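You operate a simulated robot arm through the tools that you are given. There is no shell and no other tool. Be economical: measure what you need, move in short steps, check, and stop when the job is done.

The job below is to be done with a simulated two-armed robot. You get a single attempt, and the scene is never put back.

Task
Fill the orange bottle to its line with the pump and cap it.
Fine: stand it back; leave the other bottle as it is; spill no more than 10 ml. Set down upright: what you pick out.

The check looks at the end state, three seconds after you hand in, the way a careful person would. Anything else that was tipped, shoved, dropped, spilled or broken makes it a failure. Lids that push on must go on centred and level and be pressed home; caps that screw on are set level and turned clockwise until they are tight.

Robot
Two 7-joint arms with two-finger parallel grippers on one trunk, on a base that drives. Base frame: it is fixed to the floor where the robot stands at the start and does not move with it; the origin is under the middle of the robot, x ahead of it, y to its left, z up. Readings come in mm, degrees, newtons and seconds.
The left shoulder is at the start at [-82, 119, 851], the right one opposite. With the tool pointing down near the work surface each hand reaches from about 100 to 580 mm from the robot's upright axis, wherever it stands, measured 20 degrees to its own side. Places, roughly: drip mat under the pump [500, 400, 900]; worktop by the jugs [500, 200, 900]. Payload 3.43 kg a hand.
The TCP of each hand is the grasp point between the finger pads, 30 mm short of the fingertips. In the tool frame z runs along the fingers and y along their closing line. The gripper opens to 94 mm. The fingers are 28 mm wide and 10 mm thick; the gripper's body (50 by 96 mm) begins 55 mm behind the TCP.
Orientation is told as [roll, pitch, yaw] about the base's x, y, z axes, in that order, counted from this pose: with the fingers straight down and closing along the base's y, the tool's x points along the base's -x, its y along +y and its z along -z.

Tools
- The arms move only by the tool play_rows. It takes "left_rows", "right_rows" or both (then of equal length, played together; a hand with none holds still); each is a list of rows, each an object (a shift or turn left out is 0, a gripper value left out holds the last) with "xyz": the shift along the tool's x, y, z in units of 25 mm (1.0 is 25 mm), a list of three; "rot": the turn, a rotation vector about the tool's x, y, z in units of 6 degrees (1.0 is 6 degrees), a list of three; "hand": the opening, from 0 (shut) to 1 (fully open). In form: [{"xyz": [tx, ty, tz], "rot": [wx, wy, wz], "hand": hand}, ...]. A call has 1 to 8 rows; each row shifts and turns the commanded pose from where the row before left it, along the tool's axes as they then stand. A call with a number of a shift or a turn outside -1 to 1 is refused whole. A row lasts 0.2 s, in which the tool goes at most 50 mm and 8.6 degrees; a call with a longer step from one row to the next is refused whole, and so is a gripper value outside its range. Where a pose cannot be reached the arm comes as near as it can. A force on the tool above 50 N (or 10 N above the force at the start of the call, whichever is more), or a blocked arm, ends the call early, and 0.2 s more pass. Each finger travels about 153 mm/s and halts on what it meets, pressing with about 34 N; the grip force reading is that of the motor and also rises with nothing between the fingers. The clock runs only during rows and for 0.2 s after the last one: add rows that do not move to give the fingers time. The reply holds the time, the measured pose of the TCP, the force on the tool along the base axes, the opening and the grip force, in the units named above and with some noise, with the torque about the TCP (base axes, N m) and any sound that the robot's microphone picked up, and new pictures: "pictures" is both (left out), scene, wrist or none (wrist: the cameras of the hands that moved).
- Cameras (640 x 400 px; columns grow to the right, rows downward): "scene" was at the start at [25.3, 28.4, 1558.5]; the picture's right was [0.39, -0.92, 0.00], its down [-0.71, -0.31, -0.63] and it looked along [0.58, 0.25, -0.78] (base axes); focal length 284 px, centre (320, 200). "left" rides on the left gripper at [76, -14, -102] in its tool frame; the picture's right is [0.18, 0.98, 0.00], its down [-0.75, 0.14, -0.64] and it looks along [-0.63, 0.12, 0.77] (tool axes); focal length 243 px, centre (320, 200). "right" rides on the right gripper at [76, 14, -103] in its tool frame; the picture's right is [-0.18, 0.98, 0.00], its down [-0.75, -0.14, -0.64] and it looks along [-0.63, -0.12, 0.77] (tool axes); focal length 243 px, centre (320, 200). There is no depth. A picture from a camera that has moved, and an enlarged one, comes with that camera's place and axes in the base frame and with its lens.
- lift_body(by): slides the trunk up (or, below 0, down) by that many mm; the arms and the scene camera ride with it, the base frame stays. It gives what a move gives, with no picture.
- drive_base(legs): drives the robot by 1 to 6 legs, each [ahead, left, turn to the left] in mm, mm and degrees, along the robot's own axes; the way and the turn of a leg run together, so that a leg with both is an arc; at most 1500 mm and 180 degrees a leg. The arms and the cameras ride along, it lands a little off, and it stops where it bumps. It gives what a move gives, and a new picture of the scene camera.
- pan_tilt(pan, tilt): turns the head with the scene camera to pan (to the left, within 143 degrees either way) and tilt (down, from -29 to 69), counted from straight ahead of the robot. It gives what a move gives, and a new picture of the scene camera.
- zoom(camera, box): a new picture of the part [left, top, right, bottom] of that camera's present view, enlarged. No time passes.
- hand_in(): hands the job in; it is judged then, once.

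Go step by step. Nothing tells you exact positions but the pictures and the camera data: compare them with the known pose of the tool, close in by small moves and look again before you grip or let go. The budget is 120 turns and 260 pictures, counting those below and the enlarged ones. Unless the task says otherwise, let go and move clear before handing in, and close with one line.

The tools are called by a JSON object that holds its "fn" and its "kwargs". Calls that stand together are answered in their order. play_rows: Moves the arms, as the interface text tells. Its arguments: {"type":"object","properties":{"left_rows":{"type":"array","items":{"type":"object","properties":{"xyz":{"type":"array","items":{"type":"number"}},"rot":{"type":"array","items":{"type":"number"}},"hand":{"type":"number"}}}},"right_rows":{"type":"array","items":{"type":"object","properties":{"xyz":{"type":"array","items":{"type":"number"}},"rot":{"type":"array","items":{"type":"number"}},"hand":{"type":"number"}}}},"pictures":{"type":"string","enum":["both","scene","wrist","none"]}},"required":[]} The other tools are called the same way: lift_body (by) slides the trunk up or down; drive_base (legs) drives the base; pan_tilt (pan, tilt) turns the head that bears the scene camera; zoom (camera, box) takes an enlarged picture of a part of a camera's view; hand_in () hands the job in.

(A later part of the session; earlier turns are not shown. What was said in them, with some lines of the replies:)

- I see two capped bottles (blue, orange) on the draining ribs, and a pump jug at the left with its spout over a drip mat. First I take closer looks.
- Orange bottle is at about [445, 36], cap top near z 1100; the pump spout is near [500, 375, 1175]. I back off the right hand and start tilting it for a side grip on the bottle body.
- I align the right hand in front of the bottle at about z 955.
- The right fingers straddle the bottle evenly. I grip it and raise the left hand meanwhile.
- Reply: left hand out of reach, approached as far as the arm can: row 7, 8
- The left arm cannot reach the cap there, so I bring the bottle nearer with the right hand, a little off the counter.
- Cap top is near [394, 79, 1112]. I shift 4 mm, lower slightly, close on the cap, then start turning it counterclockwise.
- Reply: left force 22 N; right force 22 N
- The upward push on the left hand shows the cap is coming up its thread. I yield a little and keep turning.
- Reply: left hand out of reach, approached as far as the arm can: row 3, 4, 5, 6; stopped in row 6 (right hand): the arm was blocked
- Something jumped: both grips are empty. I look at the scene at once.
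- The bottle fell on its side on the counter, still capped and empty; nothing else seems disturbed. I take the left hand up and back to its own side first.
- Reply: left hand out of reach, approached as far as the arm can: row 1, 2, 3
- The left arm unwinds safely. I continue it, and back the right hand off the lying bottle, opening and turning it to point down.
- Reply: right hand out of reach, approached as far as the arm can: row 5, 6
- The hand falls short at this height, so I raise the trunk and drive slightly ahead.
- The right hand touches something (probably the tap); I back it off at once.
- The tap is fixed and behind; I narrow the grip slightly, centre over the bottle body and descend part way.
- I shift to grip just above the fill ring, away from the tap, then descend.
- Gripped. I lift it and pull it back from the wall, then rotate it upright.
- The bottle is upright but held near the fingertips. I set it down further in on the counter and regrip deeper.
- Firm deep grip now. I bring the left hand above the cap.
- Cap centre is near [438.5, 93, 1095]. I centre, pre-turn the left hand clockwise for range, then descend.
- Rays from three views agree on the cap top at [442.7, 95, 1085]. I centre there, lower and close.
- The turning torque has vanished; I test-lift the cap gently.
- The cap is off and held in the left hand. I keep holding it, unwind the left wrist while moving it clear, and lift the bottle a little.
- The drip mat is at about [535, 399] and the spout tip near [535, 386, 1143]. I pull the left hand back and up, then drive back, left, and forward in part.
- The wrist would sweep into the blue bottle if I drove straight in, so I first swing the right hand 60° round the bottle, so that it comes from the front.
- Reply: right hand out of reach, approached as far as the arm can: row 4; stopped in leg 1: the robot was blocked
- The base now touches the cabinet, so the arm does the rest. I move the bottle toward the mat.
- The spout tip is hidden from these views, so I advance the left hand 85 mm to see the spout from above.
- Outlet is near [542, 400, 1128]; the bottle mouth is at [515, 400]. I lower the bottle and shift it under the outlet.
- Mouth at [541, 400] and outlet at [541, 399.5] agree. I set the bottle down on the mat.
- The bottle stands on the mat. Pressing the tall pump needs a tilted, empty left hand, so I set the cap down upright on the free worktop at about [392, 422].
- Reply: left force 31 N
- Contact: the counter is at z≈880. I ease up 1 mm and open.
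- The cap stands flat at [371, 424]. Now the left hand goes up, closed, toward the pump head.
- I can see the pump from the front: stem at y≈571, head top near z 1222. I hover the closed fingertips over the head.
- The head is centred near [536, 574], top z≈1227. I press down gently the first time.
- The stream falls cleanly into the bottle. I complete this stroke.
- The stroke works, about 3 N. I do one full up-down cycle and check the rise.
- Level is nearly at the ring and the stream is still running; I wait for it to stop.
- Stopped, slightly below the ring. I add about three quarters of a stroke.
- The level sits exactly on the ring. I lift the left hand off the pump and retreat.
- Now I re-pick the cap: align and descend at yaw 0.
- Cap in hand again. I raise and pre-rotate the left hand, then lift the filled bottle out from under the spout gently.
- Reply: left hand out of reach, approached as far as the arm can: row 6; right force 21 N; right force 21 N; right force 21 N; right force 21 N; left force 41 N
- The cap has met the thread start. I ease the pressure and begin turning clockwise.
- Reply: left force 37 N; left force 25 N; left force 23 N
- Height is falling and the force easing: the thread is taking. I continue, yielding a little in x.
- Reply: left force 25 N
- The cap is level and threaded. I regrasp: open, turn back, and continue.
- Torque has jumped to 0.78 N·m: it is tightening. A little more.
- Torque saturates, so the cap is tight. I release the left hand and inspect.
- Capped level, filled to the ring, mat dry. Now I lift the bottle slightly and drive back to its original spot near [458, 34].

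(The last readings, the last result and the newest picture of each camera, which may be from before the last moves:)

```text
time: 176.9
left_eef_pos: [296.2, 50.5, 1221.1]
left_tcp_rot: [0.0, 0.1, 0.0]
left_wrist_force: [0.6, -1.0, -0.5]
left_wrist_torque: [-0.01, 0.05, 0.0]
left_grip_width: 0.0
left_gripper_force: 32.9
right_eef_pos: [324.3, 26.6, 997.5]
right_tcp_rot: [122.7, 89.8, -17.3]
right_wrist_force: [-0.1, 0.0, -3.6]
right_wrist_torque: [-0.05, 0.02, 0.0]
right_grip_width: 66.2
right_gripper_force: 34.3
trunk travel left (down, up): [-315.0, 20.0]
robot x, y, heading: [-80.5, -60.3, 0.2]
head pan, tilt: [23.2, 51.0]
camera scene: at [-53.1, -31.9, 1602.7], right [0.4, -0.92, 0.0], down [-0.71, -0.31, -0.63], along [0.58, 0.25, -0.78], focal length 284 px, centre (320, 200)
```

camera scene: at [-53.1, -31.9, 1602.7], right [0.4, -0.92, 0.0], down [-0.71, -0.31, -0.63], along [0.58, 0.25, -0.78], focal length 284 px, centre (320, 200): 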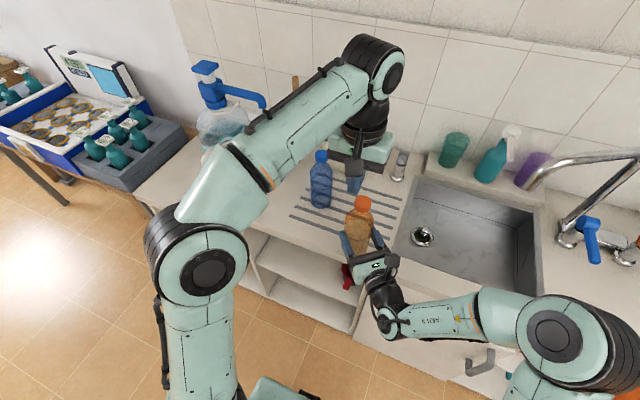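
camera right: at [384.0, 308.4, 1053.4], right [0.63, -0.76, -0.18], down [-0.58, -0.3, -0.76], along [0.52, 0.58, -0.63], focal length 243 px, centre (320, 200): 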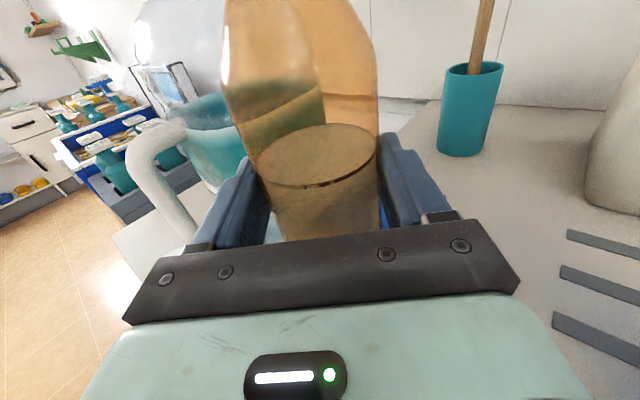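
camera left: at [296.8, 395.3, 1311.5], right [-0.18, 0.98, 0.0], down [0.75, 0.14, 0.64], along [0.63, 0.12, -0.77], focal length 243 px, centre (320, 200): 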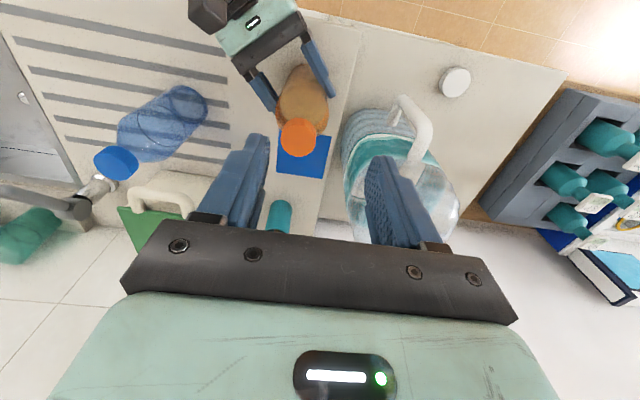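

{"fn": "drive_base", "kwargs": {"legs": [[122, -2, 0]]}}

{"fn": "zoom", "kwargs": {"camera": "scene", "box": [300, 150, 440, 290]}}

{"fn": "zoom", "kwargs": {"camera": "right", "box": [0, 0, 640, 400]}}

```text
time: 178.2
left_eef_pos: [418.0, 48.5, 1221.4]
left_tcp_rot: [0.0, 0.1, 0.0]
left_wrist_force: [0.6, 0.1, 0.0]
left_wrist_torque: [-0.02, 0.02, 0.01]
left_grip_width: 0.0
left_gripper_force: 33.0
right_eef_pos: [444.4, 23.6, 998.1]
right_tcp_rot: [120.0, 89.7, -19.9]
right_wrist_force: [1.1, -0.5, -2.5]
right_wrist_torque: [-0.05, 0.04, 0.01]
right_grip_width: 66.3
right_gripper_force: 34.0
trunk travel left (down, up): [-315.0, 20.0]
robot x, y, heading: [46.1, -59.1, -0.0]
head pan, tilt: [23.2, 51.0]
camera scene: at [68.1, -33.6, 1602.4], right [0.4, -0.92, 0.0], down [-0.71, -0.31, -0.63], along [0.58, 0.25, -0.78], focal length 284 px, centre (320, 200)
```

scene: 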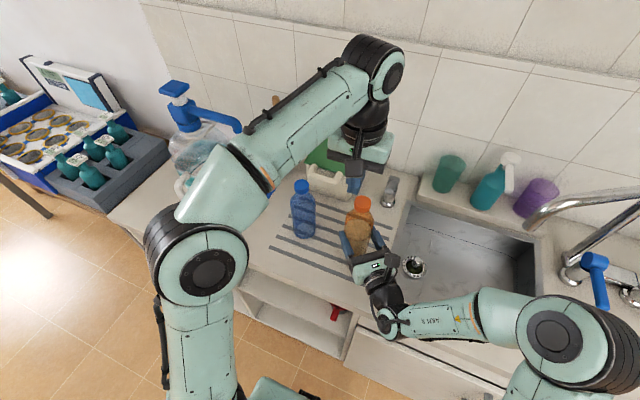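

```text
2.86 times, centred on (370, 220) of scene
camera zoom: at [68.1, -33.6, 1602.4], right [0.4, -0.92, 0.0], down [-0.71, -0.31, -0.63], along [0.58, 0.25, -0.78], focal length 813 px, centre (177, 143)
```

zoom: 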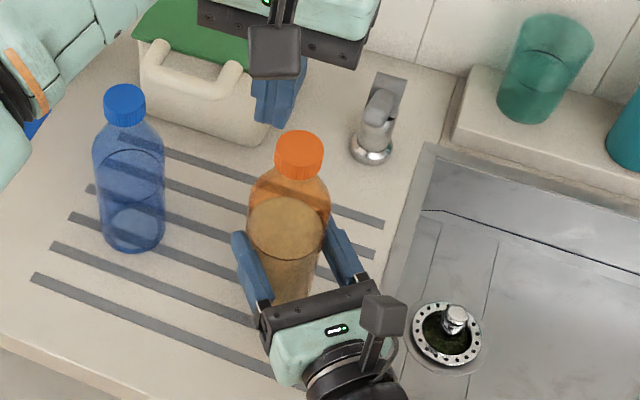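

```text
1.00 times, centred on (320, 200) of right (not enlarged: the box is as wide or as high as the picture)
camera zoom: at [375.3, -51.8, 1073.1], right [0.63, -0.75, -0.18], down [-0.58, -0.31, -0.76], along [0.51, 0.58, -0.63], focal length 243 px, centre (320, 200)
```

zoom: 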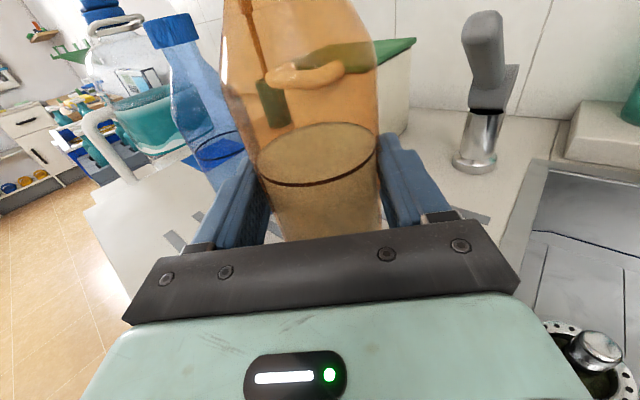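

Nearly there; a small shift, then I lower it to contact.

{"fn": "play_rows", "kwargs": {"right_rows": [{"xyz": [-0.3, 0.07, 0.15]}, {"xyz": [-0.5, 0, 0]}, {"xyz": [-0.4, 0, 0]}, {"xyz": [-0.2, 0, 0]}, {"xyz": [-0.08, 0, 0]}, {"xyz": [-0.06, 0, 0]}, {}], "pictures": "none"}}

{"fn": "zoom", "kwargs": {"camera": "scene", "box": [300, 170, 420, 290]}}

```text
time: 179.8
left_eef_pos: [419.2, 49.6, 1219.9]
left_tcp_rot: [0.0, 0.1, 0.0]
left_wrist_force: [-0.3, 0.8, 0.6]
left_wrist_torque: [0.02, 0.01, 0.01]
left_grip_width: 0.2
left_gripper_force: 32.9
right_eef_pos: [450.0, 24.3, 959.5]
right_tcp_rot: [116.4, 89.7, -23.7]
right_wrist_force: [-0.4, 0.3, -3.6]
right_wrist_torque: [-0.06, 0.04, 0.02]
right_grip_width: 66.4
right_gripper_force: 34.2
trunk travel left (down, up): [-315.0, 20.0]
robot x, y, heading: [45.7, -61.4, 0.2]
head pan, tilt: [23.2, 51.0]
```

```text
3.33 times, centred on (360, 230) of scene
camera zoom: at [68.6, -33.6, 1602.7], right [0.4, -0.92, 0.0], down [-0.71, -0.31, -0.63], along [0.58, 0.25, -0.78], focal length 948 px, centre (187, 100)
```

zoom: 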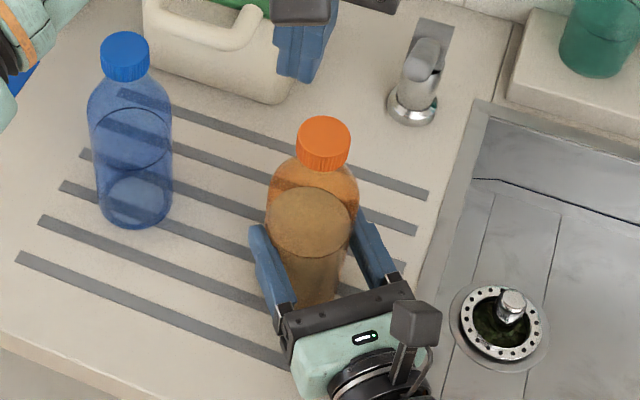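

{"fn": "play_rows", "kwargs": {"right_rows": [{"xyz": [-0.06, 0, 0]}, {"xyz": [-0.05, 0, 0]}, {}], "pictures": "none"}}

```text
time: 180.6
left_eef_pos: [418.6, 48.4, 1221.8]
left_tcp_rot: [-0.1, 0.0, 0.1]
left_wrist_force: [0.1, -0.2, -0.2]
left_wrist_torque: [0.0, 0.02, 0.0]
left_grip_width: 0.2
left_gripper_force: 33.1
right_eef_pos: [449.5, 24.3, 956.6]
right_tcp_rot: [143.7, 89.5, 3.5]
right_wrist_force: [-0.7, -1.7, 6.6]
right_wrist_torque: [0.02, 0.27, 0.04]
right_grip_width: 66.2
right_gripper_force: 33.9
trunk travel left (down, up): [-315.0, 20.0]
robot x, y, heading: [46.4, -64.9, 0.1]
head pan, tilt: [23.2, 51.0]
```

Contact made. I open and withdraw the right hand straight back.

{"fn": "play_rows", "kwargs": {"right_rows": [{"hand": 0.8}, {"hand": 0.95}, {}, {"xyz": [0, 0, -0.5]}, {"xyz": [0, 0, -1]}, {"xyz": [0, 0, -1]}, {"xyz": [0, 0, -1]}, {"xyz": [0, 0, -1]}], "pictures": "both"}}

{"fn": "zoom", "kwargs": {"camera": "scene", "box": [260, 150, 420, 290]}}

{"fn": "zoom", "kwargs": {"camera": "right", "box": [200, 0, 440, 220]}}

```text
time: 182.3
left_eef_pos: [417.6, 47.8, 1220.3]
left_tcp_rot: [0.0, 0.1, 0.0]
left_wrist_force: [0.5, 0.0, 0.2]
left_wrist_torque: [-0.03, 0.01, 0.01]
left_grip_width: 0.0
left_gripper_force: 32.8
right_eef_pos: [382.0, -42.5, 947.3]
right_tcp_rot: [127.3, 89.8, -12.6]
right_wrist_force: [0.0, -0.3, -0.6]
right_wrist_torque: [0.02, 0.01, 0.02]
right_grip_width: 89.3
right_gripper_force: 0.1
right hand out of reach, approached as far as the arm can: row 8
trunk travel left (down, up): [-315.0, 20.0]
robot x, y, heading: [42.2, -61.9, -0.1]
head pan, tilt: [23.2, 51.0]
camera scene: at [68.6, -34.0, 1602.7], right [0.4, -0.92, 0.0], down [-0.71, -0.31, -0.63], along [0.58, 0.25, -0.78], focal length 284 px, centre (320, 200)
camera right: at [313.4, -118.7, 1022.9], right [0.63, -0.75, -0.18], down [-0.58, -0.31, -0.76], along [0.51, 0.58, -0.63], focal length 243 px, centre (320, 200)
```

scene: 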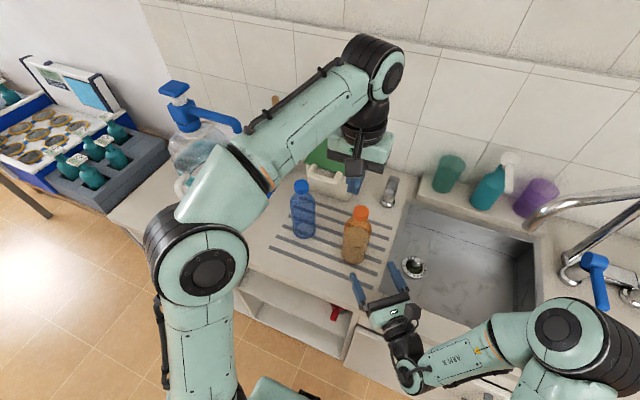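
right: 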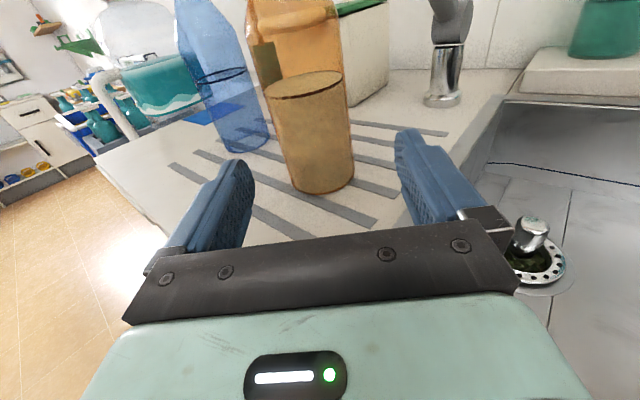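

```text
2.86 times, centred on (340, 220) of scene
camera zoom: at [68.6, -34.0, 1602.7], right [0.4, -0.92, 0.0], down [-0.71, -0.31, -0.63], along [0.58, 0.25, -0.78], focal length 813 px, centre (263, 143)
```

zoom: 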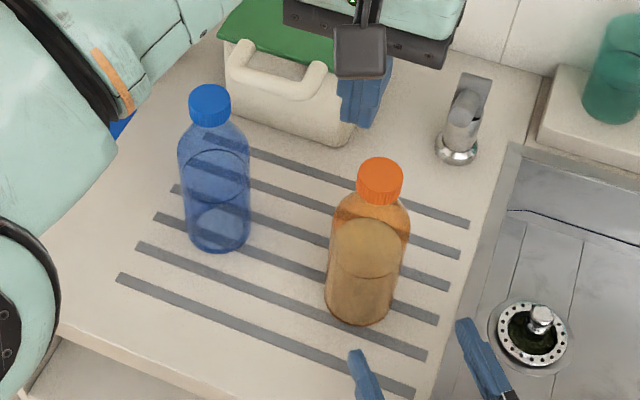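

```text
1.82 times, centred on (320, 110) of right
camera zoom: at [313.4, -118.7, 1022.9], right [0.63, -0.75, -0.18], down [-0.58, -0.31, -0.76], along [0.51, 0.58, -0.63], focal length 441 px, centre (320, 364)
```

zoom: 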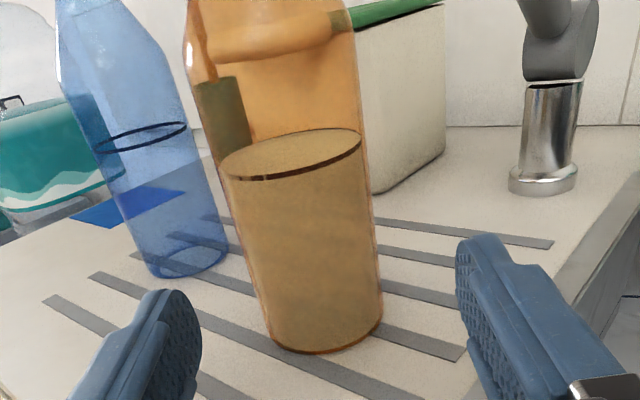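

The bottle stands at its original spot, level on the line, the blue one untouched. I back the robot clear and take a final look.

{"fn": "drive_base", "kwargs": {"legs": [[-120, 0, 0]]}}

{"fn": "zoom", "kwargs": {"camera": "scene", "box": [200, 60, 440, 260]}}

```text
time: 183.6
left_eef_pos: [299.4, 48.5, 1222.6]
left_tcp_rot: [0.1, 0.1, 0.0]
left_wrist_force: [-1.2, 1.0, -0.7]
left_wrist_torque: [0.0, -0.02, 0.0]
left_grip_width: 0.0
left_gripper_force: 33.4
right_eef_pos: [263.7, -42.7, 947.9]
right_tcp_rot: [124.9, 89.7, -15.0]
right_wrist_force: [0.0, -0.2, -0.8]
right_wrist_torque: [0.02, -0.03, 0.0]
right_grip_width: 89.2
right_gripper_force: 0.1
trunk travel left (down, up): [-315.0, 20.0]
robot x, y, heading: [-79.2, -61.3, -0.3]
head pan, tilt: [23.2, 51.0]
camera scene: at [-50.7, -33.8, 1602.9], right [0.4, -0.92, 0.0], down [-0.71, -0.31, -0.63], along [0.58, 0.25, -0.78], focal length 284 px, centre (320, 200)
```

scene: 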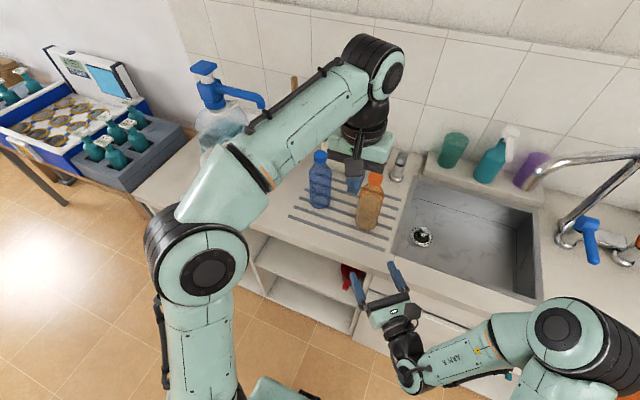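

```text
2.00 times, centred on (320, 160) of scene
camera zoom: at [-50.7, -33.8, 1602.9], right [0.4, -0.92, 0.0], down [-0.71, -0.31, -0.63], along [0.58, 0.25, -0.78], focal length 569 px, centre (320, 280)
```

zoom: 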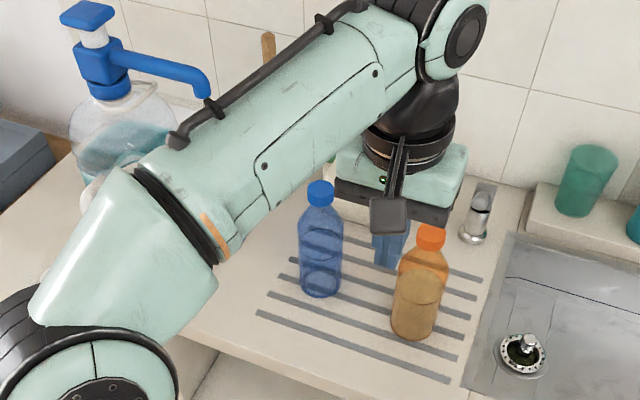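

Both bottles stand upright, and the orange one is filled to its line and capped. Nothing is in either hand, so I hand in.

{"fn": "hand_in", "kwargs": {}}

```text
The job is handed in.
```

The orange bottle is filled to its line, capped tight and standing within about 7 mm of its original spot. I saw no spill, and the blue bottle looks unmoved. While I was first unscrewing the cap, the arms lost their grip and the orange bottle fell onto the counter, still capped and empty; I stood it back up and carried on.
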